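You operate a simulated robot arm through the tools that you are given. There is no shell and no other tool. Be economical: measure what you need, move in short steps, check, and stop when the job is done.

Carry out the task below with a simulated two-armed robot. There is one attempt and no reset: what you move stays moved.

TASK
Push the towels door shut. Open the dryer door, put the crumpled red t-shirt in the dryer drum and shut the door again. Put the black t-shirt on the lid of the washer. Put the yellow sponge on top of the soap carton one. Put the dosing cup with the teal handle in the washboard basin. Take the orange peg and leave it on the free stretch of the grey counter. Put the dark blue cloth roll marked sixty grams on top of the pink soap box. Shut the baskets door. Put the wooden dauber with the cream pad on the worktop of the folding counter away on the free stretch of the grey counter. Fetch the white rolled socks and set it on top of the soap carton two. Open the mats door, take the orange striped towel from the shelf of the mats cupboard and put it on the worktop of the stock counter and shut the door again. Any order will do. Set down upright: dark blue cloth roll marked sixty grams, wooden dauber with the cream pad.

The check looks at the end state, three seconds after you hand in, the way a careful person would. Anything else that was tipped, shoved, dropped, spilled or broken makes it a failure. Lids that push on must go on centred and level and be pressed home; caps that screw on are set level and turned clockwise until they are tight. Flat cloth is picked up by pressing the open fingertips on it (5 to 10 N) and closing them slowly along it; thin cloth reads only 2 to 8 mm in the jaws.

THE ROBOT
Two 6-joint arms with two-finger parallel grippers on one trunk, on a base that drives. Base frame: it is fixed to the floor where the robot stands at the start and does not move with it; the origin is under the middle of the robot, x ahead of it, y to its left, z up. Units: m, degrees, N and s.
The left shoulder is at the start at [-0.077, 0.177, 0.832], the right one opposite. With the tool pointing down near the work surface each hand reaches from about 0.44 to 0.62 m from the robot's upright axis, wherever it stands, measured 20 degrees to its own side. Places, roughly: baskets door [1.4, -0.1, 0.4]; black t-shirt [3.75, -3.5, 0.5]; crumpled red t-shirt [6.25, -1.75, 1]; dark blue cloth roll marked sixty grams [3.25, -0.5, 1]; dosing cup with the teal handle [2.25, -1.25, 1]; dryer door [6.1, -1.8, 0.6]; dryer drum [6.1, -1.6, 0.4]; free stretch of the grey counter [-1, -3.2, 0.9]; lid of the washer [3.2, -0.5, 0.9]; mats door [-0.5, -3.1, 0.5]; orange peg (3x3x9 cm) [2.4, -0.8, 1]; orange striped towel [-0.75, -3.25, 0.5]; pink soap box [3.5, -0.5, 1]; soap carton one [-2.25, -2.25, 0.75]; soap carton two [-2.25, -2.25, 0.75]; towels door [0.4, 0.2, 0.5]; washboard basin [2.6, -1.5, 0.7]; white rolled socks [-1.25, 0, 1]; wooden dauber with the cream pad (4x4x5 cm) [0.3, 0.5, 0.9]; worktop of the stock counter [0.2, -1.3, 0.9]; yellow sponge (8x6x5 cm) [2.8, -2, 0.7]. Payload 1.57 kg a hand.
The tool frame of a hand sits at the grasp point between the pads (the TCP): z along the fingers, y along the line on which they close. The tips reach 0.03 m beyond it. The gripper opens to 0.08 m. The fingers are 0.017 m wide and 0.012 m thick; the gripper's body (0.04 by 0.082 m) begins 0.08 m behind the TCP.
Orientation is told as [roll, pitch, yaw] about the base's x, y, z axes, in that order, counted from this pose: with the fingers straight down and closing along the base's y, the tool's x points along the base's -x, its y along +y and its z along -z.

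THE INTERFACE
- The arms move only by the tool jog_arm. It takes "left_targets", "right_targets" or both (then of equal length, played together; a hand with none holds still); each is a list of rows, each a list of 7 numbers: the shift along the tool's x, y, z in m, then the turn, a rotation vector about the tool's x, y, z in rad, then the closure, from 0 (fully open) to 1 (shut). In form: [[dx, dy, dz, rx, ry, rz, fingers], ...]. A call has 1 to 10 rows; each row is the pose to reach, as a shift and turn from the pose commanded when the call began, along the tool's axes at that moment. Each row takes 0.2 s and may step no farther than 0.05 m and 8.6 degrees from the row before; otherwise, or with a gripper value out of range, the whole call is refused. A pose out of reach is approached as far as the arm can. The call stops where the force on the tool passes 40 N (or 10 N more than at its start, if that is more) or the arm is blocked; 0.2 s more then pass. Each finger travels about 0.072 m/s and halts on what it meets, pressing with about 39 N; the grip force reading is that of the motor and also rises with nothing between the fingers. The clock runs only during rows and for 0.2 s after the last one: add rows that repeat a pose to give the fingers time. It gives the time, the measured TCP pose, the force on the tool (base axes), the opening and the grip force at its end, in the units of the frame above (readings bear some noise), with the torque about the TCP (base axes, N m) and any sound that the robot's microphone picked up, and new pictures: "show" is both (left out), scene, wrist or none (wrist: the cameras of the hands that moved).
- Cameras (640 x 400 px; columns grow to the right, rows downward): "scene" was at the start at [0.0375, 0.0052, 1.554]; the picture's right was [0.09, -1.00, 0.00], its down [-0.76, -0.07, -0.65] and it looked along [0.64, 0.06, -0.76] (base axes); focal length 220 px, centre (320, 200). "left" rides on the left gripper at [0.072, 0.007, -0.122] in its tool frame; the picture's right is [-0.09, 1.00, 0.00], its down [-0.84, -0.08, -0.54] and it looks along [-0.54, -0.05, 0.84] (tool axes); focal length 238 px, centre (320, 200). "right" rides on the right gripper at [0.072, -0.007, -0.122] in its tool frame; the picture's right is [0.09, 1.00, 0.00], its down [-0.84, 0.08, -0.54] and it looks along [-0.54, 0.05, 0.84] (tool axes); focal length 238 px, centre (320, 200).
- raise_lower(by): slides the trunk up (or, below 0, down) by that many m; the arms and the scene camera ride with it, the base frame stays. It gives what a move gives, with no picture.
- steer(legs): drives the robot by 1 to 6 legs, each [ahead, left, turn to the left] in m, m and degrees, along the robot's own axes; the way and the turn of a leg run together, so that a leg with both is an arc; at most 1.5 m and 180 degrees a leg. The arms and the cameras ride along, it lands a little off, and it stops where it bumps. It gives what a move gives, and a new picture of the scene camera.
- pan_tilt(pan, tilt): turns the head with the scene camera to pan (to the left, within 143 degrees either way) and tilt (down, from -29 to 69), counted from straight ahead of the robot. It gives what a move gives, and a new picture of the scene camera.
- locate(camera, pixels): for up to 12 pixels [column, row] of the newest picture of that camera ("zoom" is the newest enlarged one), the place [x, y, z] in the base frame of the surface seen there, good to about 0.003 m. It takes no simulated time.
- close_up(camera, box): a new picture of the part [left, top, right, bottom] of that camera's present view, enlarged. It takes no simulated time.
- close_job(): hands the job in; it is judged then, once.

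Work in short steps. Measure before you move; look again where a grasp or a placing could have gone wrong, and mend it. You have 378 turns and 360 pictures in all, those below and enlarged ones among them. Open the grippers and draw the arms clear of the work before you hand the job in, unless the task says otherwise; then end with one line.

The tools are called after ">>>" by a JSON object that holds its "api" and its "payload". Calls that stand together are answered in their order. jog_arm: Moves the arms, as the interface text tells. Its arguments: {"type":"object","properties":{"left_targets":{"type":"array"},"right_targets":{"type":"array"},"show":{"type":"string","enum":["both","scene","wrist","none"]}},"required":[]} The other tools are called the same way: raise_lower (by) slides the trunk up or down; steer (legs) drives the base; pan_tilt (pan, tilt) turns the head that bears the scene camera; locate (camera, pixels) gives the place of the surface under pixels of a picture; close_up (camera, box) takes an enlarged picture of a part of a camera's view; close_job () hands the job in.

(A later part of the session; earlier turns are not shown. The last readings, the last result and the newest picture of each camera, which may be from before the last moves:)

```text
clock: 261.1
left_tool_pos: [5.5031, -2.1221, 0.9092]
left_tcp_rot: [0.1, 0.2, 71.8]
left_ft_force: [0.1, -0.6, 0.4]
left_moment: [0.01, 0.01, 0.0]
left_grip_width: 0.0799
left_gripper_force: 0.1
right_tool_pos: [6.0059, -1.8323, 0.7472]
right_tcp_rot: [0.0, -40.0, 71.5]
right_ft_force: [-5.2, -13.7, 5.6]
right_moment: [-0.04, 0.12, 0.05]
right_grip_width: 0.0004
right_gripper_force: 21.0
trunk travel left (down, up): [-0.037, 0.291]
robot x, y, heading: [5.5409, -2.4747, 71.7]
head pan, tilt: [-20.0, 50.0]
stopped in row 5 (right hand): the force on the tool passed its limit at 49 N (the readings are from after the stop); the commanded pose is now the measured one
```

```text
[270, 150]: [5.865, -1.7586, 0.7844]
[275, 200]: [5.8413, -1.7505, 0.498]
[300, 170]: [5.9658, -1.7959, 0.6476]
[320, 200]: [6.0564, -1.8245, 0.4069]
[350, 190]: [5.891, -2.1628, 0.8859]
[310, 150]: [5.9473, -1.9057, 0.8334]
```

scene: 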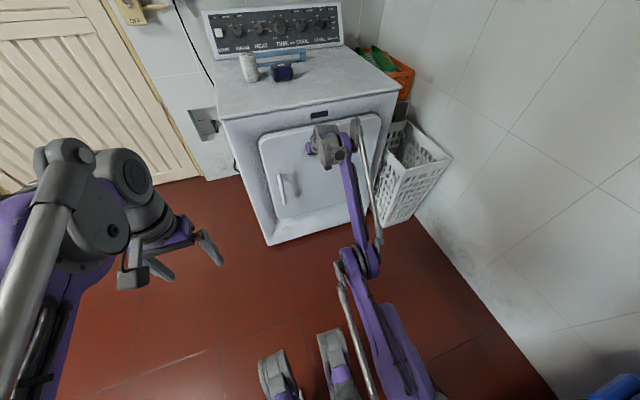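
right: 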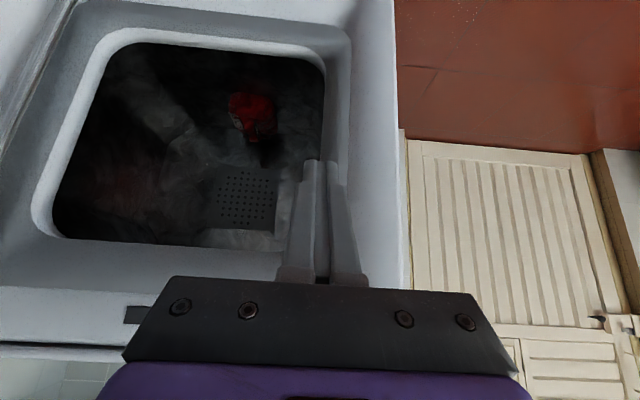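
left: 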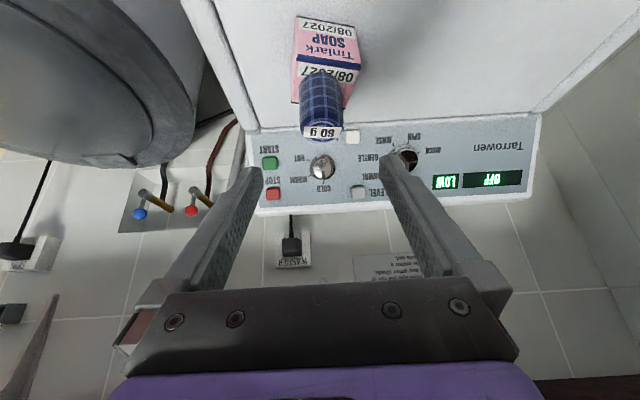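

The door is shut again at its original plane. I retract the hand, raise the trunk and drive toward the crates with the black t-shirt.

>>> {"api": "jog_arm", "payload": {"right_targets": [[0.03, 0, -0.026, 0, 0, 0, 1], [0.06, 0, -0.055, 0, 0.12, 0, 0.6], [0.085, 0, -0.085, 0, 0.24, 0, 0.2], [0.1, 0, -0.115, 0, 0.36, 0, 0], [0.11, 0, -0.145, 0, 0.48, 0, 0], [0.12, 0, -0.17, 0, 0.6, 0, 0], [0.12, 0.0, -0.18, 0, 0.7, 0, 0]], "show": "none"}}

>>> {"api": "raise_lower", "payload": {"by": 0.23}}

>>> {"api": "steer", "payload": {"legs": [[0, 1.4, 0], [0, 0, 90], [0, 0, 90]]}}

>>> {"api": "pan_tilt", "payload": {"pan": 0, "tilt": 35}}

```text
clock: 262.7
left_tool_pos: [5.5025, -2.1219, 0.9086]
left_tcp_rot: [0.1, 0.2, 71.8]
left_ft_force: [0.1, 0.7, -0.7]
left_moment: [0.02, 0.02, 0.01]
left_grip_width: 0.08
left_gripper_force: 0.0
right_tool_pos: [5.9465, -1.9996, 0.8127]
right_tcp_rot: [0.1, 0.2, 71.5]
right_ft_force: [1.1, 0.3, -0.8]
right_moment: [0.02, 0.0, 0.0]
right_grip_width: 0.08
right_gripper_force: 0.1
right hand out of reach, approached as far as the arm can: row 1, 2, 3, 4, 5, 6, 7
trunk travel left (down, up): [-0.037, 0.291]
robot x, y, heading: [5.5352, -2.4738, 71.7]
head pan, tilt: [-20.0, 50.0]
```

```text
clock: 265.2
left_tool_pos: [5.5038, -2.1218, 1.1384]
left_tcp_rot: [0.1, 0.3, 71.8]
left_ft_force: [0.2, -0.3, -0.6]
left_moment: [0.05, 0.0, -0.02]
left_grip_width: 0.08
left_gripper_force: 0.1
right_tool_pos: [5.9517, -2.0042, 1.0415]
right_tcp_rot: [0.0, 0.0, 71.5]
right_ft_force: [-0.3, 0.3, 0.4]
right_moment: [0.01, 0.03, -0.04]
right_grip_width: 0.08
right_gripper_force: 0.0
trunk travel left (down, up): [-0.267, 0.061]
robot x, y, heading: [5.5397, -2.4731, 71.7]
head pan, tilt: [-20.0, 50.0]
```

```text
clock: 285.6
left_tool_pos: [4.2246, -2.3615, 1.1386]
left_tcp_rot: [0.0, 0.2, -107.9]
left_ft_force: [0.1, 0.1, -1.1]
left_moment: [-0.02, 0.0, -0.01]
left_grip_width: 0.08
left_gripper_force: 0.1
right_tool_pos: [3.7755, -2.4832, 1.0424]
right_tcp_rot: [0.0, 0.0, -108.1]
right_ft_force: [0.1, -0.2, -0.1]
right_moment: [-0.02, 0.02, -0.01]
right_grip_width: 0.0799
right_gripper_force: 0.1
trunk travel left (down, up): [-0.267, 0.061]
robot x, y, heading: [4.1867, -2.0101, -108.1]
head pan, tilt: [-20.0, 50.0]
```

scene: 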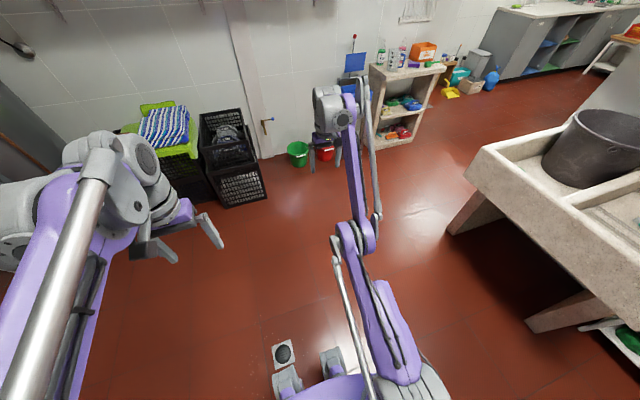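

```text
clock: 286.4
left_tool_pos: [4.2233, -2.3609, 1.1386]
left_tcp_rot: [0.1, 0.2, -108.0]
left_ft_force: [0.1, -0.3, 0.1]
left_moment: [0.04, 0.0, 0.0]
left_grip_width: 0.0803
left_gripper_force: 0.0
right_tool_pos: [3.775, -2.4841, 1.0439]
right_tcp_rot: [0.0, 0.0, -108.1]
right_ft_force: [0.3, 0.5, 0.5]
right_moment: [-0.01, -0.01, -0.02]
right_grip_width: 0.0804
right_gripper_force: 0.1
trunk travel left (down, up): [-0.267, 0.061]
robot x, y, heading: [4.1894, -2.0085, -107.7]
head pan, tilt: [0.0, 35.0]
```

scene: 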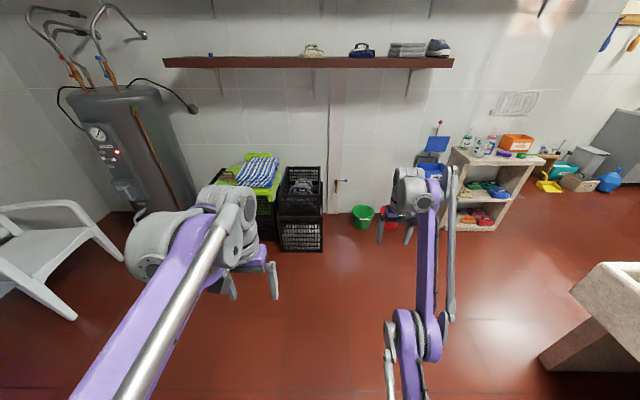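

The black crate at (300,190) holds dark cloth. I zoom in and measure it.

>>> {"api": "close_up", "payload": {"camera": "scene", "box": [215, 140, 345, 260]}}

>>> {"api": "locate", "payload": {"camera": "zoom", "pixels": [[430, 150], [420, 190], [460, 240], [440, 215], [500, 130], [350, 240], [510, 250], [350, 130], [470, 170], [230, 130], [410, 170]]}}

```text
3.33 times, centred on (280, 200) of scene
```

zoom: 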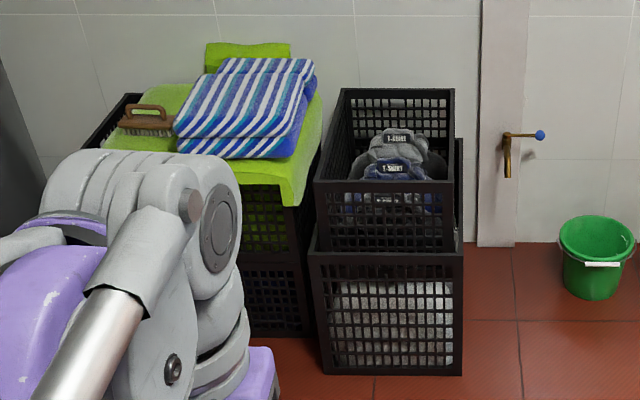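

```text
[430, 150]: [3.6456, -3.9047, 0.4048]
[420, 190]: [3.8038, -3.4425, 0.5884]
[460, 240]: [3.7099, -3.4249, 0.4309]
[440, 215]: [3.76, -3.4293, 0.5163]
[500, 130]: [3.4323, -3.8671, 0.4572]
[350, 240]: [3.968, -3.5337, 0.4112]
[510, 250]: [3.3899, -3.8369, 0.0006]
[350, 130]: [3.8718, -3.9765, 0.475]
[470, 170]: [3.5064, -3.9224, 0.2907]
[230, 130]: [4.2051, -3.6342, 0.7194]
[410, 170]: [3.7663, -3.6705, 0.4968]
```

Two shirts lie in the upper crate. I drive 0.95 m nearer and look down into it; also measure the wall shelf above.

>>> {"api": "locate", "payload": {"camera": "scene", "pixels": [[310, 62], [200, 62], [440, 62], [285, 170], [320, 170]]}}

>>> {"api": "steer", "payload": {"legs": [[0.95, -0.08, -0.8]]}}

>>> {"api": "pan_tilt", "payload": {"pan": 15, "tilt": 60}}

```text
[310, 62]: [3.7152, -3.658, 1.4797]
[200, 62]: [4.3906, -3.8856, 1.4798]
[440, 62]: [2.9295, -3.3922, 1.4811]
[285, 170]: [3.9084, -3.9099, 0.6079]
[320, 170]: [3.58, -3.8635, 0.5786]
```

```text
clock: 291.4
left_tool_pos: [3.8481, -3.2338, 1.1386]
left_tcp_rot: [0.1, 0.2, -108.5]
left_ft_force: [-1.1, 0.8, -0.7]
left_moment: [-0.04, 0.0, -0.03]
left_grip_width: 0.0799
left_gripper_force: 0.1
right_tool_pos: [3.3989, -3.3501, 1.0433]
right_tcp_rot: [-0.1, -0.1, -108.7]
right_ft_force: [-0.3, 0.5, -0.1]
right_moment: [-0.03, 0.02, 0.01]
right_grip_width: 0.08
right_gripper_force: 0.0
trunk travel left (down, up): [-0.267, 0.061]
robot x, y, heading: [3.821, -2.8848, -108.6]
head pan, tilt: [0.0, 35.0]
```

scene: 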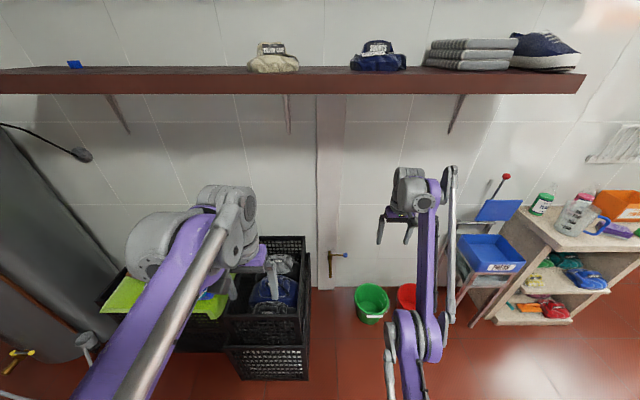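

```text
clock: 292.2
left_tool_pos: [3.8456, -3.2343, 1.1384]
left_tcp_rot: [0.1, 0.2, -108.6]
left_ft_force: [0.4, 0.4, -1.1]
left_moment: [0.0, 0.0, 0.0]
left_grip_width: 0.08
left_gripper_force: 0.1
right_tool_pos: [3.3977, -3.3506, 1.044]
right_tcp_rot: [0.0, -0.1, -108.7]
right_ft_force: [-0.1, -0.5, 0.9]
right_moment: [-0.02, 0.01, 0.0]
right_grip_width: 0.0801
right_gripper_force: 0.1
trunk travel left (down, up): [-0.267, 0.061]
robot x, y, heading: [3.8158, -2.8844, -108.5]
head pan, tilt: [15.0, 60.0]
```

scene: 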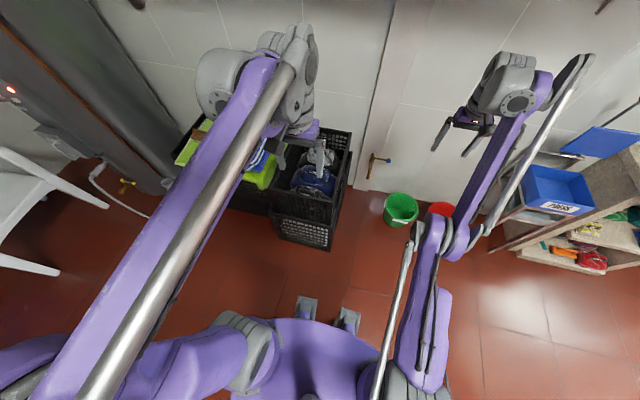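

The arm blocks the scene view; I use the left wrist camera.

>>> {"api": "close_up", "payload": {"camera": "left", "box": [0, 0, 640, 400]}}

>>> {"api": "locate", "payload": {"camera": "zoom", "pixels": [[320, 120], [300, 160], [340, 200], [260, 120], [380, 120], [320, 60], [240, 60], [400, 60], [320, 250], [250, 200], [390, 200]]}}

```text
1.00 times, centred on (320, 200) of left (not enlarged: the box is as wide or as high as the picture)
```

zoom: 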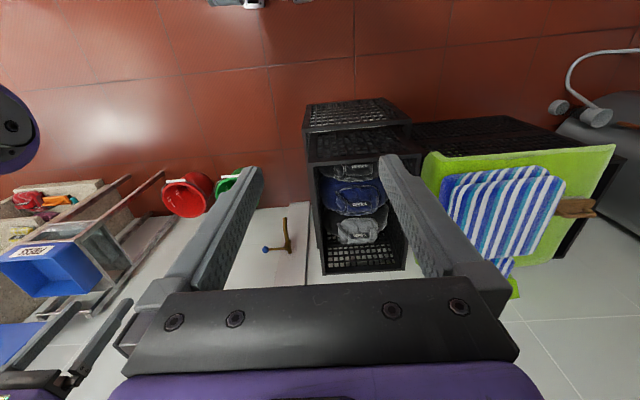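

```text
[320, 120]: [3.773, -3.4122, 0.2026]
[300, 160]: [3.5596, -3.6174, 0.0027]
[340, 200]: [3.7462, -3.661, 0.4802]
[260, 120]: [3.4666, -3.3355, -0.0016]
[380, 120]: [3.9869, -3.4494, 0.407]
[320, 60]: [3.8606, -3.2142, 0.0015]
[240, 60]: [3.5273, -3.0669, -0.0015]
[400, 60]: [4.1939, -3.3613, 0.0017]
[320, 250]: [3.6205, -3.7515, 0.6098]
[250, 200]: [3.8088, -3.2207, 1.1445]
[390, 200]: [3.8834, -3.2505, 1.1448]
```

Three folded shirts stand in the crate: front, middle, back. I enlarge to tell which is black.

>>> {"api": "close_up", "payload": {"camera": "left", "box": [300, 90, 430, 280]}}

>>> {"api": "locate", "payload": {"camera": "zoom", "pixels": [[310, 165], [290, 175], [340, 170], [310, 215], [330, 290], [310, 190], [310, 150], [260, 130], [400, 130], [330, 350], [320, 250]]}}

```text
2.11 times, centred on (365, 185) of left
```

zoom: 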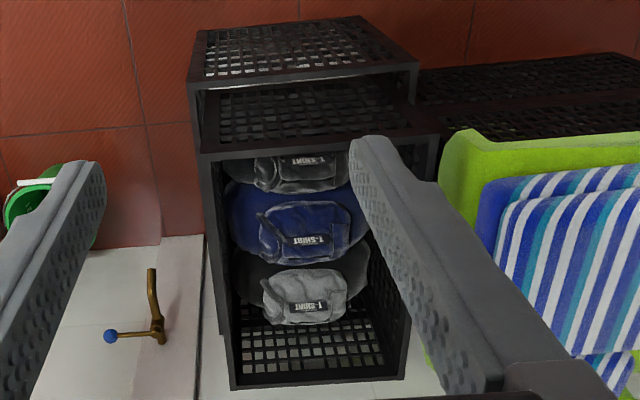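

```text
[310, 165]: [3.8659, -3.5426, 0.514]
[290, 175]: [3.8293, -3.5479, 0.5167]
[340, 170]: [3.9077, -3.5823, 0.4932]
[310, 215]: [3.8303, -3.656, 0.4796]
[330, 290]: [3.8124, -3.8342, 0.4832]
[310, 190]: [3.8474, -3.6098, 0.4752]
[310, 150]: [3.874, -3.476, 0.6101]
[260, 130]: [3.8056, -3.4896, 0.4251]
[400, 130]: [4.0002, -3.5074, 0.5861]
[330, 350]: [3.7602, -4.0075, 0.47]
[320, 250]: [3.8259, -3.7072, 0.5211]
```

The front bundle is the black one (center ≈(3.85,−3.55), top 0.515). I turn the left hand 90°, tuck the right hand back, then drive 0.1 m closer.

>>> {"api": "jog_arm", "payload": {"left_targets": [[0, 0, 0, 0, 0, -0.145, 0], [0, 0, 0, 0, 0, -0.29, 0], [0, 0, 0, 0, 0, -0.435, 0], [0, 0, 0, 0, 0, -0.58, 0], [0, 0, 0, 0, 0, -0.725, 0], [0, 0, 0, 0, 0, -0.87, 0], [0, 0, 0, 0, 0, -1.015, 0], [0, 0, 0, 0, 0, -1.16, 0], [0, 0, 0, 0, 0, -1.3, 0], [0, 0, 0, 0, 0, -1.44, 0]], "right_targets": [[0.015, 0, -0.01, 0, 0, 0, 0], [0.03, 0, -0.02, 0, 0, 0, 0], [0.045, 0, -0.03, 0, 0, 0, 0], [0.06, 0, -0.04, 0, 0, 0, 0], [0.075, 0, -0.05, 0, 0, 0, 0], [0.09, 0, -0.06, 0, 0, 0, 0], [0.105, 0, -0.07, 0, 0, 0, 0], [0.12, 0, -0.08, 0, 0, 0, 0], [0.135, 0, -0.09, 0, 0, 0, 0], [0.15, 0, -0.1, 0, 0, 0, 0]], "show": "none"}}

>>> {"api": "steer", "payload": {"legs": [[0.1, 0.03, 0]]}}

>>> {"api": "raise_lower", "payload": {"by": -0.2}}

>>> {"api": "close_up", "payload": {"camera": "left", "box": [0, 0, 640, 400]}}

```text
clock: 294.4
left_tool_pos: [3.847, -3.2343, 1.1392]
left_tcp_rot: [0.2, -0.1, -25.8]
left_ft_force: [0.1, 0.7, -0.3]
left_moment: [0.0, 0.01, 0.0]
left_grip_width: 0.0802
left_gripper_force: 0.1
right_tool_pos: [3.4101, -3.2858, 1.1912]
right_tcp_rot: [0.0, 0.1, -108.8]
right_ft_force: [-0.2, -0.7, -0.1]
right_moment: [0.02, 0.0, 0.0]
right_grip_width: 0.0798
right_gripper_force: 0.1
right hand out of reach, approached as far as the arm can: row 1, 2, 3, 4, 5, 6, 7, 8, 9, 10
trunk travel left (down, up): [-0.267, 0.061]
robot x, y, heading: [3.8197, -2.8793, -108.7]
head pan, tilt: [15.0, 60.0]
```

```text
clock: 295.6
left_tool_pos: [3.8425, -3.3413, 1.1394]
left_tcp_rot: [0.2, -0.1, -26.1]
left_ft_force: [0.0, -0.4, -0.5]
left_moment: [-0.03, -0.01, -0.01]
left_grip_width: 0.08
left_gripper_force: 0.1
right_tool_pos: [3.4041, -3.3928, 1.1915]
right_tcp_rot: [-0.1, 0.2, -108.7]
right_ft_force: [0.1, 0.3, 0.3]
right_moment: [0.0, -0.01, 0.03]
right_grip_width: 0.0798
right_gripper_force: 0.1
trunk travel left (down, up): [-0.267, 0.061]
robot x, y, heading: [3.8065, -2.9887, -108.7]
head pan, tilt: [15.0, 60.0]
```

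scene: 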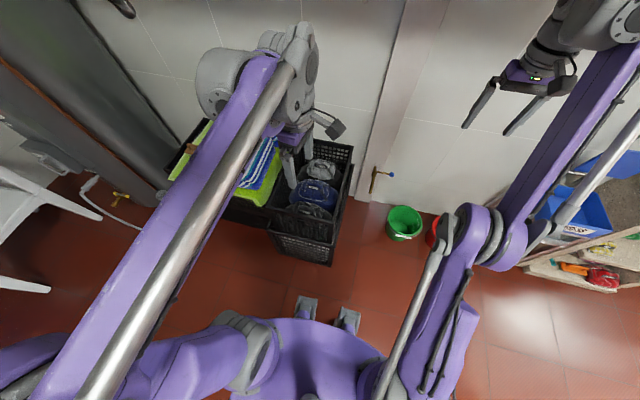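

```text
clock: 297.8
left_tool_pos: [3.8428, -3.3397, 0.94]
left_tcp_rot: [0.1, -0.1, -26.1]
left_ft_force: [0.2, -0.4, 0.3]
left_moment: [-0.02, 0.0, 0.0]
left_grip_width: 0.0798
left_gripper_force: 0.1
right_tool_pos: [3.4008, -3.4042, 0.9546]
right_tcp_rot: [-0.1, 3.6, -108.9]
right_ft_force: [0.2, 0.3, 0.3]
right_moment: [0.01, -0.02, -0.01]
right_grip_width: 0.0799
right_gripper_force: 0.0
trunk travel left (down, up): [-0.067, 0.261]
robot x, y, heading: [3.8073, -2.9877, -108.5]
head pan, tilt: [15.0, 60.0]
```

```text
1.00 times, centred on (320, 200) of left (not enlarged: the box is as wide or as high as the picture)
```

zoom: 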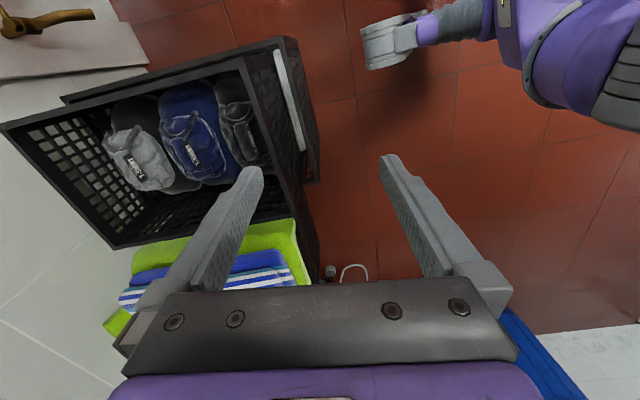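

I measure the black bundle's ridge and the crate walls from this view.

>>> {"api": "locate", "payload": {"camera": "left", "pixels": [[238, 130], [240, 105], [245, 155], [228, 110], [250, 130], [225, 135], [262, 120], [280, 110], [215, 70], [240, 85], [185, 135], [270, 160]]}}

>>> {"api": "close_up", "payload": {"camera": "left", "box": [90, 40, 330, 230]}}

```text
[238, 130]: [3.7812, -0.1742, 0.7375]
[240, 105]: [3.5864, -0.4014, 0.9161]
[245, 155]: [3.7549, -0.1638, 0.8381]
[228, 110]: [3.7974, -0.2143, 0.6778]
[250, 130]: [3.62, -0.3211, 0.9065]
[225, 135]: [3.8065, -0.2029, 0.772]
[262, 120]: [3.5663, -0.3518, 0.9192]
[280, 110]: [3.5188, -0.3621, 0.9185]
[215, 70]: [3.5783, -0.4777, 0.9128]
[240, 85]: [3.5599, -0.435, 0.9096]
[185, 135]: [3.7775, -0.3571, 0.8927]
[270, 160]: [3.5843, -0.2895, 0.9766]
```

```text
2.11 times, centred on (210, 135) of left
```

zoom: 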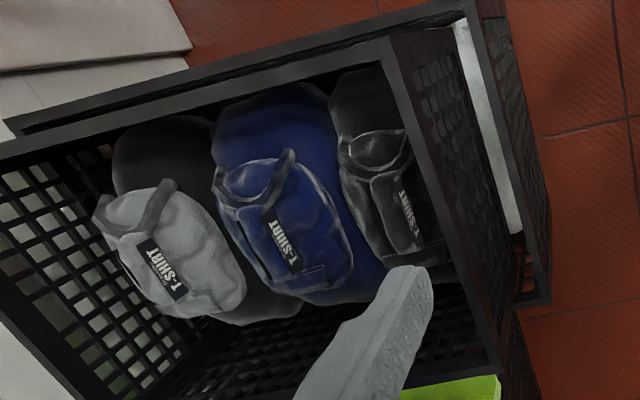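

"left" referred to an old picture; I use the zoomed one.

>>> {"api": "locate", "payload": {"camera": "zoom", "pixels": [[385, 185], [395, 220], [410, 245], [365, 150], [350, 185], [375, 235], [420, 200], [425, 180], [345, 110], [400, 60], [460, 300], [405, 205]]}}

```text
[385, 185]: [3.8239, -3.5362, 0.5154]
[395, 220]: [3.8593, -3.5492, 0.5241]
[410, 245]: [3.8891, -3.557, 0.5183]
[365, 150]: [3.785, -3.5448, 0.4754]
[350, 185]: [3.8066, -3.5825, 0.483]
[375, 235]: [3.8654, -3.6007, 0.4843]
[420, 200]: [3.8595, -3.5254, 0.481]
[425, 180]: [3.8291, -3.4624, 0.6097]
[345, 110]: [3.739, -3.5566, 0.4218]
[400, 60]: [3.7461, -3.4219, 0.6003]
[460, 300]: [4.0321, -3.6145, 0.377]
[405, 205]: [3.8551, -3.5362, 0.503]
```

Ridge center (3.858,−3.547), z 0.52, running along the crate width. I move above it, align, and part-close the fingers to 54 mm.

>>> {"api": "jog_arm", "payload": {"left_targets": [[-0.021, -0.036, 0, 0, 0, -0.026, 0.1], [-0.042, -0.072, 0, 0, 0, -0.052, 0.2], [-0.063, -0.108, 0, 0, 0, -0.078, 0.32], [-0.084, -0.144, 0, 0, 0, -0.104, 0.32], [-0.105, -0.1795, 0, 0, 0, -0.13, 0.32], [-0.105, -0.1795, 0.05, 0, 0, -0.13, 0.32], [-0.105, -0.1795, 0.1, 0, 0, -0.13, 0.32], [-0.105, -0.1795, 0.15, 0, 0, -0.13, 0.32], [-0.105, -0.1795, 0.2, 0, 0, -0.13, 0.32], [-0.105, -0.1795, 0.25, 0, 0, -0.13, 0.32]], "show": "wrist"}}

```text
clock: 300.0
left_tool_pos: [3.86, -3.55, 0.6876]
left_tcp_rot: [0.3, -0.1, -18.6]
left_ft_force: [0.7, -0.7, 0.2]
left_moment: [0.02, 0.0, -0.01]
left_grip_width: 0.0542
left_gripper_force: 0.1
right_tool_pos: [3.4017, -3.4045, 0.9539]
right_tcp_rot: [0.0, 3.6, -108.8]
right_ft_force: [0.5, 0.1, 1.1]
right_moment: [0.02, 0.02, -0.01]
right_grip_width: 0.0802
right_gripper_force: 0.1
trunk travel left (down, up): [-0.067, 0.261]
robot x, y, heading: [3.8073, -2.9897, -108.9]
head pan, tilt: [15.0, 60.0]
```

left: 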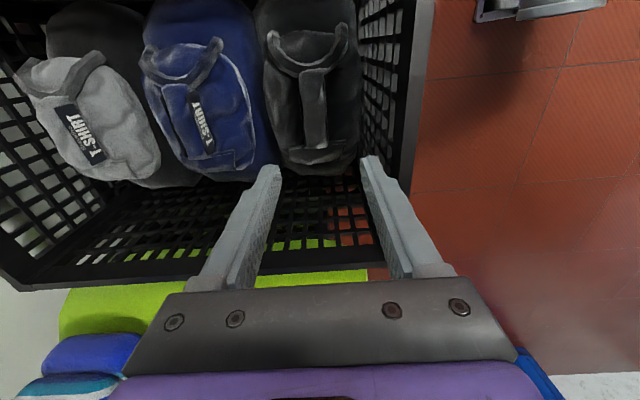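

The ridge is centred between the fingers. I descend to z 0.515 and close.

>>> {"api": "jog_arm", "payload": {"left_targets": [[0, 0, 0.045, 0, 0, 0, 0.32], [0, 0, 0.09, 0, 0, 0, 0.32], [0, 0, 0.13, 0, 0, 0, 0.32], [0, 0, 0.15, 0, 0, 0, 0.32], [0, 0, 0.165, 0, 0, 0, 0.32], [0, 0, 0.17, 0, 0, 0, 0.6], [0, 0, 0.17, 0, 0, 0, 0.85], [0, 0, 0.17, 0, 0, 0, 1], [0, 0, 0.17, 0, 0, 0, 1]], "show": "wrist"}}

```text
clock: 302.0
left_tool_pos: [3.8592, -3.5462, 0.5184]
left_tcp_rot: [0.3, -0.1, -18.5]
left_ft_force: [-0.4, 1.1, 0.6]
left_moment: [-0.03, 0.03, 0.0]
left_grip_width: 0.0253
left_gripper_force: 37.2
right_tool_pos: [3.4003, -3.4042, 0.9543]
right_tcp_rot: [0.0, 3.5, -108.7]
right_ft_force: [-0.6, -1.2, -0.7]
right_moment: [-0.03, -0.01, 0.03]
right_grip_width: 0.08
right_gripper_force: 0.1
trunk travel left (down, up): [-0.067, 0.261]
robot x, y, heading: [3.8062, -2.9873, -108.5]
head pan, tilt: [15.0, 60.0]
```

left: 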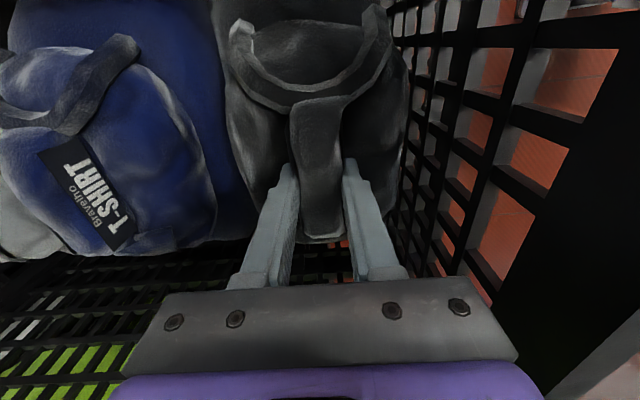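

Gripped (25 mm, same as the red one). I lift straight up out of the crate.

>>> {"api": "jog_arm", "payload": {"left_targets": [[0, 0, -0.02, 0, 0, 0, 1], [0, 0, -0.05, 0, 0, 0, 1], [0, 0, -0.09, 0, 0, 0, 1], [0, 0, -0.13, 0, 0, 0, 1], [0, 0, -0.175, 0, 0, 0, 1], [0, 0, -0.22, 0, 0, 0, 1], [0, 0, -0.265, 0, 0, 0, 1], [0, 0, -0.31, 0, 0, 0, 1], [0, 0, -0.355, 0, 0, 0, 1], [0, 0, -0.4, 0, 0, 0, 1]], "show": "wrist"}}

>>> {"api": "raise_lower", "payload": {"by": 0.25}}

```text
clock: 304.2
left_tool_pos: [3.8604, -3.5494, 0.9207]
left_tcp_rot: [0.3, -0.1, -18.5]
left_ft_force: [0.5, 0.5, -1.2]
left_moment: [-0.03, -0.01, 0.04]
left_grip_width: 0.0255
left_gripper_force: 36.8
right_tool_pos: [3.4013, -3.4042, 0.953]
right_tcp_rot: [-0.1, 3.6, -108.8]
right_ft_force: [0.4, 0.3, 0.5]
right_moment: [0.02, 0.0, 0.02]
right_grip_width: 0.08
right_gripper_force: 0.1
trunk travel left (down, up): [-0.067, 0.261]
robot x, y, heading: [3.8087, -2.9877, -108.6]
head pan, tilt: [15.0, 60.0]
```

left: 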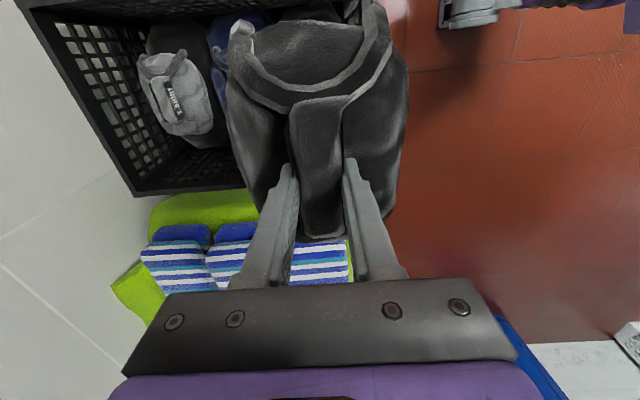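

```text
clock: 306.8
left_tool_pos: [3.8589, -3.546, 1.1678]
left_tcp_rot: [0.2, -0.2, -18.5]
left_ft_force: [-0.5, -0.2, -2.2]
left_moment: [0.0, -0.02, 0.01]
left_grip_width: 0.0254
left_gripper_force: 36.9
right_tool_pos: [3.4012, -3.4039, 1.2026]
right_tcp_rot: [0.0, 3.5, -108.8]
right_ft_force: [0.0, 0.1, -0.2]
right_moment: [-0.04, 0.02, -0.02]
right_grip_width: 0.0799
right_gripper_force: 0.0
trunk travel left (down, up): [-0.317, 0.011]
robot x, y, heading: [3.8115, -2.9863, -108.7]
head pan, tilt: [15.0, 60.0]
```

The black shirt is out. I reverse, turn around, and drive to the washer.

>>> {"api": "steer", "payload": {"legs": [[-1.5, 0, 0], [0, 0, 90], [0, 0, 90], [0.08, 0, 0]]}}

```text
clock: 322.3
left_tool_pos: [4.2188, -0.9467, 1.1681]
left_tcp_rot: [0.3, 0.0, 162.5]
left_ft_force: [0.2, 0.2, -2.3]
left_moment: [0.01, 0.0, -0.01]
left_grip_width: 0.0252
left_gripper_force: 37.1
right_tool_pos: [4.6764, -1.0827, 1.2041]
right_tcp_rot: [0.1, 3.6, 72.3]
right_ft_force: [-0.3, -0.6, 0.1]
right_moment: [0.02, -0.03, 0.03]
right_grip_width: 0.08
right_gripper_force: 0.1
trunk travel left (down, up): [-0.317, 0.011]
robot x, y, heading: [4.2734, -1.5069, 72.5]
head pan, tilt: [15.0, 60.0]
```

scene: 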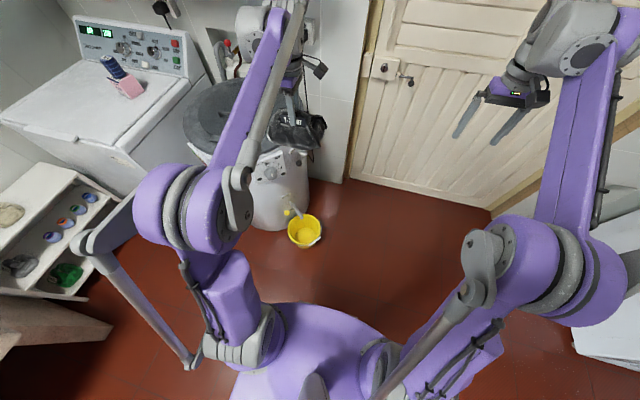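

I check the small white shelf's position before strafing.

>>> {"api": "locate", "payload": {"camera": "scene", "pixels": [[100, 195], [70, 185], [90, 290], [60, 320], [110, 330], [130, 150], [120, 75], [130, 90]]}}

```text
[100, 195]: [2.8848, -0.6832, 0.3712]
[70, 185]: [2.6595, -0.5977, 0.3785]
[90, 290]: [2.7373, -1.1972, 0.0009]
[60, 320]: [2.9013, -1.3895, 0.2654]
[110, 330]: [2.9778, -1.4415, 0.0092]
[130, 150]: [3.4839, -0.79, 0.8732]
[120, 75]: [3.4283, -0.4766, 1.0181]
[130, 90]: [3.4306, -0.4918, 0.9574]
```

Room is sufficient. I strafe left to in front of the washer.

>>> {"api": "steer", "payload": {"legs": [[0.05, 0.7, -0.5], [0.03, 0.4, -0.5]]}}

>>> {"api": "pan_tilt", "payload": {"pan": 12, "tilt": 50}}

```text
clock: 332.5
left_tool_pos: [3.2263, -0.5287, 1.168]
left_tcp_rot: [0.3, -0.1, 160.9]
left_ft_force: [-0.4, -0.1, -1.2]
left_moment: [0.02, 0.0, 0.0]
left_grip_width: 0.0256
left_gripper_force: 37.0
right_tool_pos: [3.682, -0.6771, 1.2032]
right_tcp_rot: [0.0, 3.6, 70.6]
right_ft_force: [0.1, 0.7, 0.3]
right_moment: [-0.02, -0.03, 0.01]
right_grip_width: 0.0802
right_gripper_force: 0.1
trunk travel left (down, up): [-0.317, 0.011]
robot x, y, heading: [3.2698, -1.0887, 70.6]
head pan, tilt: [15.0, 60.0]
```

scene: 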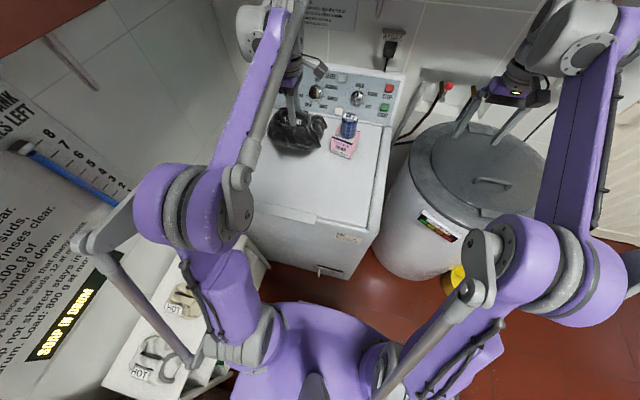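

```text
clock: 333.2
left_tool_pos: [3.2261, -0.5285, 1.1684]
left_tcp_rot: [0.3, -0.1, 160.9]
left_ft_force: [-0.2, 0.5, -1.6]
left_moment: [0.0, 0.02, 0.01]
left_grip_width: 0.0255
left_gripper_force: 36.5
right_tool_pos: [3.6817, -0.6761, 1.204]
right_tcp_rot: [0.0, 3.6, 70.6]
right_ft_force: [-0.6, -0.2, -0.5]
right_moment: [0.03, 0.02, -0.02]
right_grip_width: 0.0801
right_gripper_force: 0.1
trunk travel left (down, up): [-0.317, 0.011]
robot x, y, heading: [3.2653, -1.0855, 70.7]
head pan, tilt: [12.0, 50.0]
```

scene: 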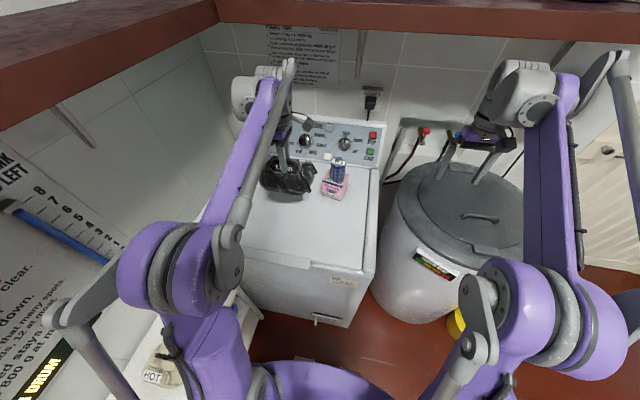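

The lid is free left of the box. I shift the shirt 7 cm left, 4 cm nearer, and lower it.

>>> {"api": "jog_arm", "payload": {"left_targets": [[-0.035, 0.02, 0.0, 0, 0, 0, 1], [-0.07, 0.04, 0.0, 0, 0, 0, 1], [-0.07, 0.04, 0.045, 0, 0, 0, 1], [-0.07, 0.04, 0.09, 0, 0, 0, 1], [-0.07, 0.04, 0.125, 0, 0, 0, 1], [-0.07, 0.04, 0.145, 0, 0, 0, 1], [-0.07, 0.04, 0.155, 0, 0, 0, 1], [-0.07, 0.04, 0.162, 0, 0, 0, 1], [-0.07, 0.04, 0.168, 0, 0, 0, 1]], "show": "both"}}

```text
clock: 335.2
left_tool_pos: [3.1467, -0.5437, 1.001]
left_tcp_rot: [0.3, -0.1, 160.8]
left_ft_force: [1.5, 0.8, -1.4]
left_moment: [0.01, 0.0, -0.02]
left_grip_width: 0.0254
left_gripper_force: 36.8
right_tool_pos: [3.6809, -0.6766, 1.2036]
right_tcp_rot: [-0.1, 3.5, 70.6]
right_ft_force: [0.2, -0.2, 0.5]
right_moment: [0.0, 0.01, 0.01]
right_grip_width: 0.08
right_gripper_force: 0.0
trunk travel left (down, up): [-0.317, 0.011]
robot x, y, heading: [3.2704, -1.0851, 70.8]
head pan, tilt: [12.0, 50.0]
```

scene: 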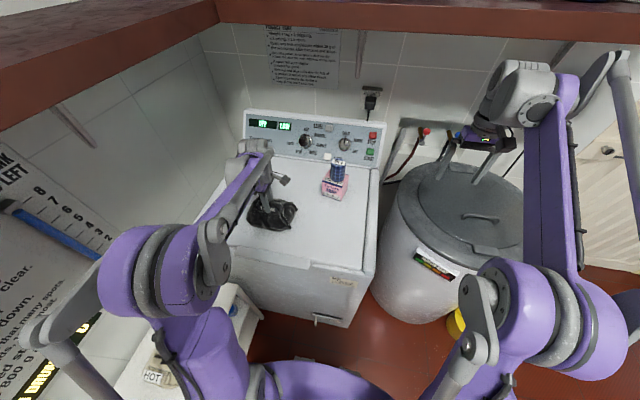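
left: 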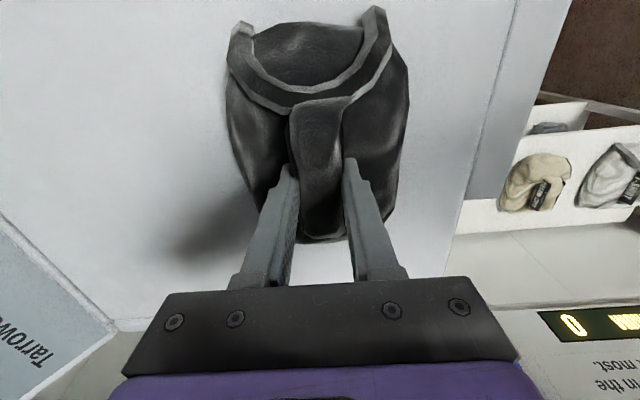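

No contact yet; I lower slowly until it touches.

>>> {"api": "jog_arm", "payload": {"left_targets": [[0, 0, 0.004, 0, 0, 0, 1], [0, 0, 0.008, 0, 0, 0, 1], [0, 0, 0.012, 0, 0, 0, 1], [0, 0, 0.016, 0, 0, 0, 1], [0, 0, 0.02, 0, 0, 0, 1]], "show": "none"}}

```text
clock: 335.8
left_tool_pos: [3.1466, -0.5446, 0.997]
left_tcp_rot: [0.1, -0.1, 160.9]
left_ft_force: [-1.4, 3.8, 29.2]
left_moment: [-0.14, -0.25, -0.05]
left_grip_width: 0.0254
left_gripper_force: 36.5
right_tool_pos: [3.6826, -0.678, 1.2048]
right_tcp_rot: [0.0, 3.6, 70.7]
right_ft_force: [0.2, -0.8, 0.2]
right_moment: [0.03, -0.03, -0.02]
right_grip_width: 0.0801
right_gripper_force: 0.0
trunk travel left (down, up): [-0.317, 0.011]
robot x, y, heading: [3.2676, -1.0908, 70.7]
head pan, tilt: [12.0, 50.0]
stopped in row 3 (left hand): the force on the tool passed its limit at 46 N (the readings are from after the stop); the commanded pose is now the measured one
```

Resting on the lid. I ease 2 mm, open and lift away.

>>> {"api": "jog_arm", "payload": {"left_targets": [[0, 0, -0.002, 0, 0, 0, 1], [0, 0, -0.002, 0, 0, 0, 0.6], [0, 0, -0.002, 0, 0, 0, 0.3], [0, 0, -0.03, 0, 0, 0, 0.2], [0, 0, -0.07, 0, 0, 0, 0.2], [0, 0, -0.11, 0, 0, 0, 0.2], [0, 0, -0.16, 0, 0, 0, 0], [0, 0, -0.2, 0, 0, 0, 0]], "show": "both"}}

```text
clock: 337.6
left_tool_pos: [3.1469, -0.5443, 1.1904]
left_tcp_rot: [0.3, -0.1, 160.9]
left_ft_force: [0.3, -0.8, 0.0]
left_moment: [0.0, 0.0, -0.01]
left_grip_width: 0.0802
left_gripper_force: 0.0
right_tool_pos: [3.682, -0.6771, 1.2048]
right_tcp_rot: [0.0, 3.6, 70.6]
right_ft_force: [-0.4, -0.5, -0.2]
right_moment: [0.0, 0.0, 0.03]
right_grip_width: 0.0802
right_gripper_force: 0.0
trunk travel left (down, up): [-0.317, 0.011]
robot x, y, heading: [3.27, -1.0909, 70.7]
head pan, tilt: [12.0, 50.0]
```

scene: 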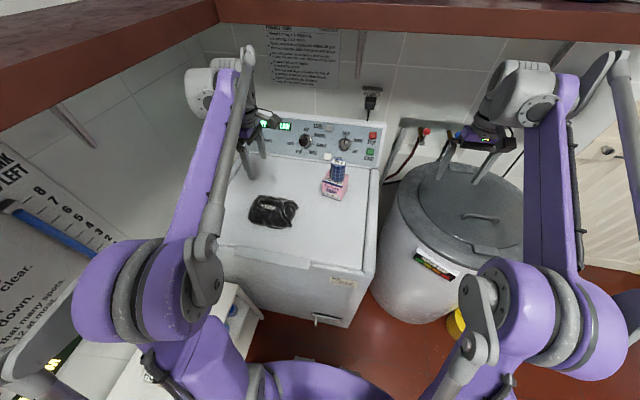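
left: 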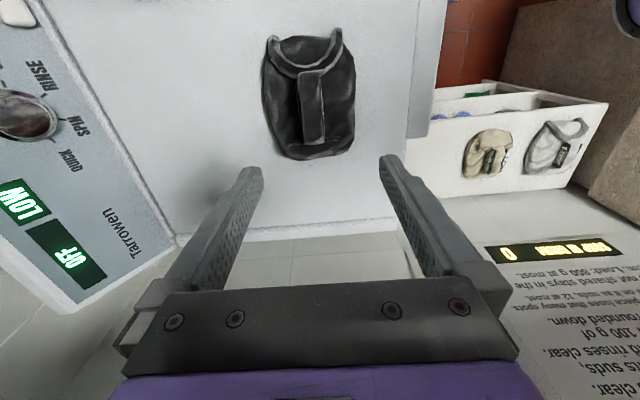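

The black shirt lies on the lid. I rotate the left hand back and drive to the sink's right side for the sponge.

>>> {"api": "jog_arm", "payload": {"left_targets": [[0.0, 0, 0, 0, 0, 0.149, 0], [0.0, 0, 0, 0, 0, 0.298, 0], [0, 0, 0, 0, 0, 0.447, 0], [0, 0, 0, 0, 0, 0.596, 0], [0, 0, 0, 0, 0, 0.745, 0], [0, 0, 0, 0, 0, 0.894, 0], [0, 0, 0, 0, 0, 1.043, 0], [0, 0, 0, 0, 0, 1.192, 0], [0, 0, 0, 0, 0, 1.341, 0], [0, 0, 0, 0, 0, 1.49, 0]], "show": "none"}}

>>> {"api": "steer", "payload": {"legs": [[0, -0.4, 0.5], [-0.8, 0, 0], [0, 0, 90.5]]}}

>>> {"api": "pan_tilt", "payload": {"pan": 10, "tilt": 50}}

```text
clock: 339.8
left_tool_pos: [3.1464, -0.5439, 1.1937]
left_tcp_rot: [0.1, 0.2, 75.4]
left_ft_force: [0.5, 0.9, 0.1]
left_moment: [0.0, 0.0, 0.04]
left_grip_width: 0.0799
left_gripper_force: 0.0
right_tool_pos: [3.6821, -0.6762, 1.2037]
right_tcp_rot: [0.1, 3.6, 70.6]
right_ft_force: [0.2, 0.1, 0.3]
right_moment: [0.03, 0.0, 0.01]
right_grip_width: 0.0799
right_gripper_force: 0.0
trunk travel left (down, up): [-0.317, 0.011]
robot x, y, heading: [3.2701, -1.0886, 70.8]
head pan, tilt: [12.0, 50.0]
```

```text
clock: 351.7
left_tool_pos: [2.853, -2.1044, 1.1942]
left_tcp_rot: [0.2, 0.1, 167.4]
left_ft_force: [-0.1, -0.3, 0.5]
left_moment: [-0.04, -0.01, -0.01]
left_grip_width: 0.0803
left_gripper_force: 0.0
right_tool_pos: [2.9701, -1.5637, 1.203]
right_tcp_rot: [0.1, 3.7, 162.4]
right_ft_force: [-0.2, -0.2, 0.4]
right_moment: [0.04, 0.01, -0.03]
right_grip_width: 0.0799
right_gripper_force: 0.1
trunk travel left (down, up): [-0.317, 0.011]
robot x, y, heading: [3.3937, -1.9651, 162.7]
head pan, tilt: [12.0, 50.0]
```

scene: 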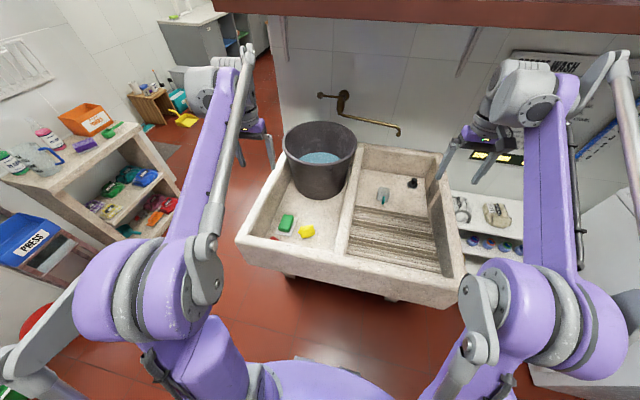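

```text
clock: 352.3
left_tool_pos: [2.8531, -2.1032, 1.1928]
left_tcp_rot: [0.3, 0.3, 167.3]
left_ft_force: [1.1, -0.1, -0.3]
left_moment: [-0.01, 0.01, 0.02]
left_grip_width: 0.0803
left_gripper_force: 0.1
right_tool_pos: [2.9695, -1.5648, 1.2028]
right_tcp_rot: [-0.1, 3.6, 162.4]
right_ft_force: [1.2, 0.6, 0.0]
right_moment: [0.01, 0.01, 0.01]
right_grip_width: 0.0797
right_gripper_force: 0.0
trunk travel left (down, up): [-0.317, 0.011]
robot x, y, heading: [3.396, -1.9651, 162.4]
head pan, tilt: [10.0, 50.0]
```

scene: 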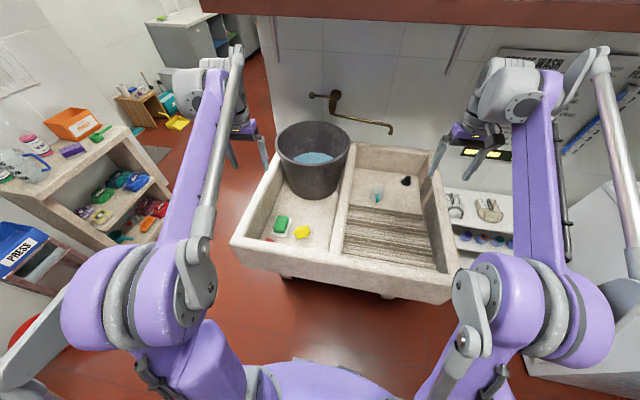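

I zoom on the yellow sponge in the front basin and measure it.

>>> {"api": "close_up", "payload": {"camera": "scene", "box": [260, 200, 340, 255]}}

>>> {"api": "locate", "payload": {"camera": "zoom", "pixels": [[335, 240], [310, 245], [365, 225], [345, 215], [340, 275], [310, 270], [380, 250], [160, 180], [250, 300], [90, 340]]}}

```text
7.27 times, centred on (300, 228) of scene
```

zoom: 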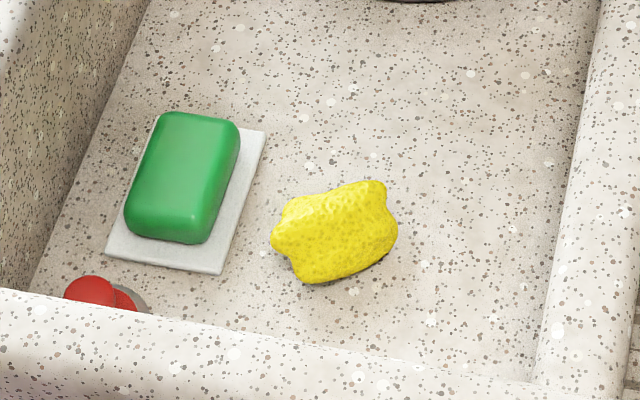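

```text
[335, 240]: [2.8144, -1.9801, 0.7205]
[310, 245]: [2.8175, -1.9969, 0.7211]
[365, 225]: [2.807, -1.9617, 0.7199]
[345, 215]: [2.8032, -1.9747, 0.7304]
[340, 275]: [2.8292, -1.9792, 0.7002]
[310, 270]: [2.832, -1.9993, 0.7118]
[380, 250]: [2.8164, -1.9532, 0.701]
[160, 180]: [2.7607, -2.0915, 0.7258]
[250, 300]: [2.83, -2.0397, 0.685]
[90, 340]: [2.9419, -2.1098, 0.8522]
```

Sponge: center (2.812,−1.978), long axis ≈107°, z 0.685–0.732. I lower the trunk and turn the left hand 60° to close across its short side.

>>> {"api": "raise_lower", "payload": {"by": -0.15}}

>>> {"api": "jog_arm", "payload": {"left_targets": [[-0.0084, -0.014, 0, 0, 0, 0.131, 0], [-0.0169, -0.028, 0, 0, 0, 0.262, 0], [-0.0253, -0.042, 0, 0, 0, 0.393, 0], [-0.0338, -0.0565, 0, 0, 0, 0.524, 0], [-0.0422, -0.0706, 0, 0, 0, 0.655, 0], [-0.0506, -0.0848, 0, 0, 0, 0.786, 0], [-0.059, -0.099, 0, 0, 0, 0.917, 0], [-0.0675, -0.113, 0, 0, 0, 1.05, 0], [-0.0675, -0.113, 0.05, 0, 0, 1.05, 0], [-0.0675, -0.113, 0.1, 0, 0, 1.05, 0]], "show": "wrist"}}

```text
clock: 354.0
left_tool_pos: [2.8533, -2.1023, 1.0447]
left_tcp_rot: [0.2, 0.1, 167.3]
left_ft_force: [0.8, -0.6, 0.4]
left_moment: [0.02, -0.02, -0.03]
left_grip_width: 0.0797
left_gripper_force: 0.0
right_tool_pos: [2.9695, -1.5654, 1.0537]
right_tcp_rot: [0.0, 3.6, 162.4]
right_ft_force: [-1.1, 0.4, 0.4]
right_moment: [0.02, 0.02, 0.0]
right_grip_width: 0.08
right_gripper_force: 0.1
trunk travel left (down, up): [-0.167, 0.161]
robot x, y, heading: [3.3949, -1.9633, 162.6]
head pan, tilt: [10.0, 50.0]
```

```text
clock: 356.2
left_tool_pos: [2.8102, -1.9796, 0.942]
left_tcp_rot: [-0.1, 0.2, 107.1]
left_ft_force: [0.9, -0.3, 0.6]
left_moment: [-0.02, 0.02, 0.0]
left_grip_width: 0.08
left_gripper_force: 0.1
right_tool_pos: [2.9684, -1.5656, 1.0525]
right_tcp_rot: [0.0, 3.6, 162.4]
right_ft_force: [-0.6, -1.0, 0.2]
right_moment: [-0.01, 0.01, 0.0]
right_grip_width: 0.08
right_gripper_force: 0.1
trunk travel left (down, up): [-0.167, 0.161]
robot x, y, heading: [3.3913, -1.9609, 162.8]
head pan, tilt: [10.0, 50.0]
```

left: 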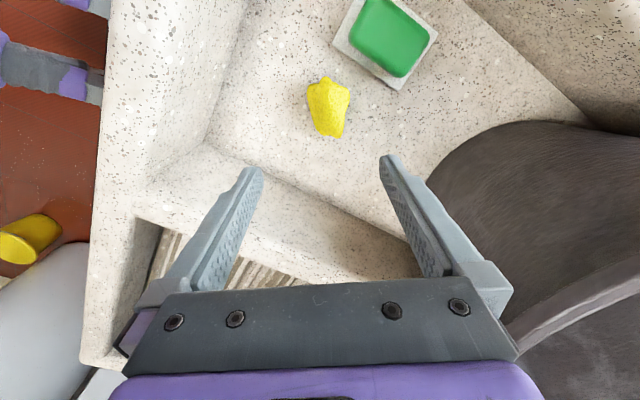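

Aligned; I refine the sponge center in this view and check the bucket's rim.

>>> {"api": "locate", "payload": {"camera": "left", "pixels": [[328, 105], [310, 100], [348, 100], [328, 80], [333, 132], [440, 150], [470, 130]]}}

```text
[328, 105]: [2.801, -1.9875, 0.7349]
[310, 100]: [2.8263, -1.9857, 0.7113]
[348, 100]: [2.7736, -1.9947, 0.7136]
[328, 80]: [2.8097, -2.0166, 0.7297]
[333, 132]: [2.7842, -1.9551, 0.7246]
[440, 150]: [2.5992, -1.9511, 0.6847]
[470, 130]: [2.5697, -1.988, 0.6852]
```

Bucket is clear. I descend onto the sponge and close.

>>> {"api": "jog_arm", "payload": {"left_targets": [[0.005, 0.012, 0.045, 0, 0, 0, 0], [0.005, 0.012, 0.09, 0, 0, 0, 0], [0.005, 0.012, 0.135, 0, 0, 0, 0], [0.005, 0.012, 0.18, 0, 0, 0, 0], [0.005, 0.012, 0.21, 0, 0, 0, 0], [0.005, 0.012, 0.219, 0, 0, 0, 0], [0.005, 0.012, 0.219, 0, 0, 0, 0.4], [0.005, 0.012, 0.219, 0, 0, 0, 0.6], [0.005, 0.012, 0.219, 0, 0, 0, 0.6]], "show": "wrist"}}

```text
clock: 358.2
left_tool_pos: [2.8021, -1.9904, 0.7248]
left_tcp_rot: [0.0, 0.1, 107.1]
left_ft_force: [-0.5, -0.4, 0.4]
left_moment: [-0.03, -0.02, 0.02]
left_grip_width: 0.059
left_gripper_force: 39.0
right_tool_pos: [2.9687, -1.5642, 1.053]
right_tcp_rot: [0.0, 3.6, 162.5]
right_ft_force: [0.6, -0.5, -0.3]
right_moment: [0.01, 0.02, 0.04]
right_grip_width: 0.0803
right_gripper_force: 0.1
trunk travel left (down, up): [-0.167, 0.161]
robot x, y, heading: [3.3932, -1.9652, 162.6]
head pan, tilt: [10.0, 50.0]
```

left: 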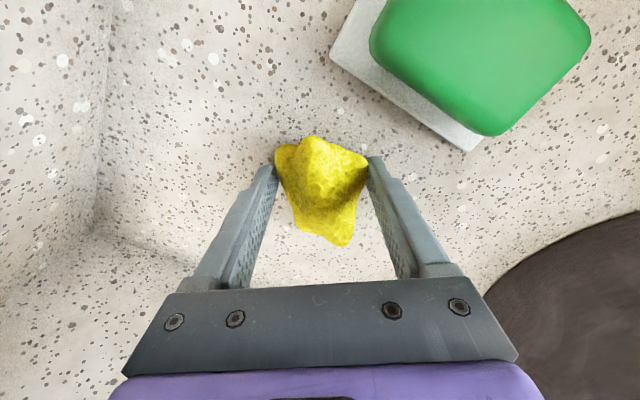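

Gripped (59 mm). I lift it up and raise the trunk.

>>> {"api": "jog_arm", "payload": {"left_targets": [[0, 0, -0.03, 0, 0, 0, 0.6], [0, 0, -0.075, 0, 0, 0, 0.6], [0, 0, -0.12, 0, 0, 0, 0.6], [0, 0, -0.165, 0, 0, 0, 0.6], [0, 0, -0.21, 0, 0, 0, 0.6], [0, 0, -0.255, 0, 0, 0, 0.6], [0, 0, -0.3, 0, 0, 0, 0.6], [0, 0, -0.345, 0, 0, 0, 0.6]], "show": "wrist"}}

>>> {"api": "raise_lower", "payload": {"by": 0.15}}

```text
clock: 360.0
left_tool_pos: [2.8229, -1.9894, 1.0582]
left_tcp_rot: [0.0, 0.2, 107.1]
left_ft_force: [0.0, -0.6, -0.1]
left_moment: [-0.01, 0.01, 0.02]
left_grip_width: 0.0585
left_gripper_force: 39.0
left hand out of reach, approached as far as the arm can: row 8
right_tool_pos: [2.9718, -1.5649, 1.0533]
right_tcp_rot: [0.0, 3.6, 162.4]
right_ft_force: [-0.9, -0.2, -0.6]
right_moment: [-0.02, 0.02, 0.02]
right_grip_width: 0.0799
right_gripper_force: 0.1
trunk travel left (down, up): [-0.167, 0.161]
robot x, y, heading: [3.3985, -1.9656, 162.4]
head pan, tilt: [10.0, 50.0]
```

left: 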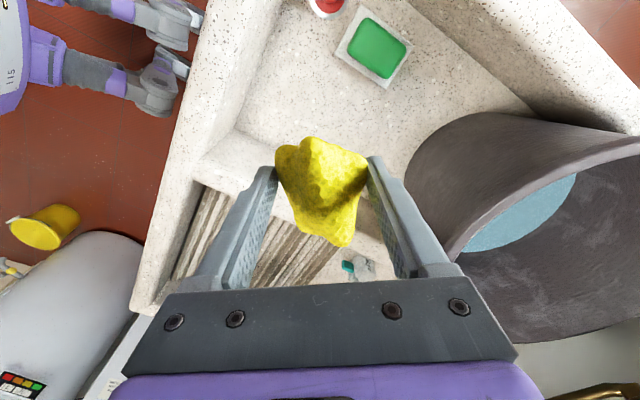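

```text
clock: 361.8
left_tool_pos: [2.8179, -1.9902, 1.2056]
left_tcp_rot: [-0.1, 0.2, 107.1]
left_ft_force: [0.5, -0.3, -0.3]
left_moment: [0.0, -0.01, -0.01]
left_grip_width: 0.0578
left_gripper_force: 38.7
right_tool_pos: [2.9708, -1.5637, 1.2038]
right_tcp_rot: [0.1, 3.7, 162.4]
right_ft_force: [0.1, -0.1, 0.3]
right_moment: [0.02, 0.02, -0.02]
right_grip_width: 0.0801
right_gripper_force: 0.1
trunk travel left (down, up): [-0.317, 0.011]
robot x, y, heading: [3.3931, -1.9598, 162.5]
head pan, tilt: [10.0, 50.0]
```

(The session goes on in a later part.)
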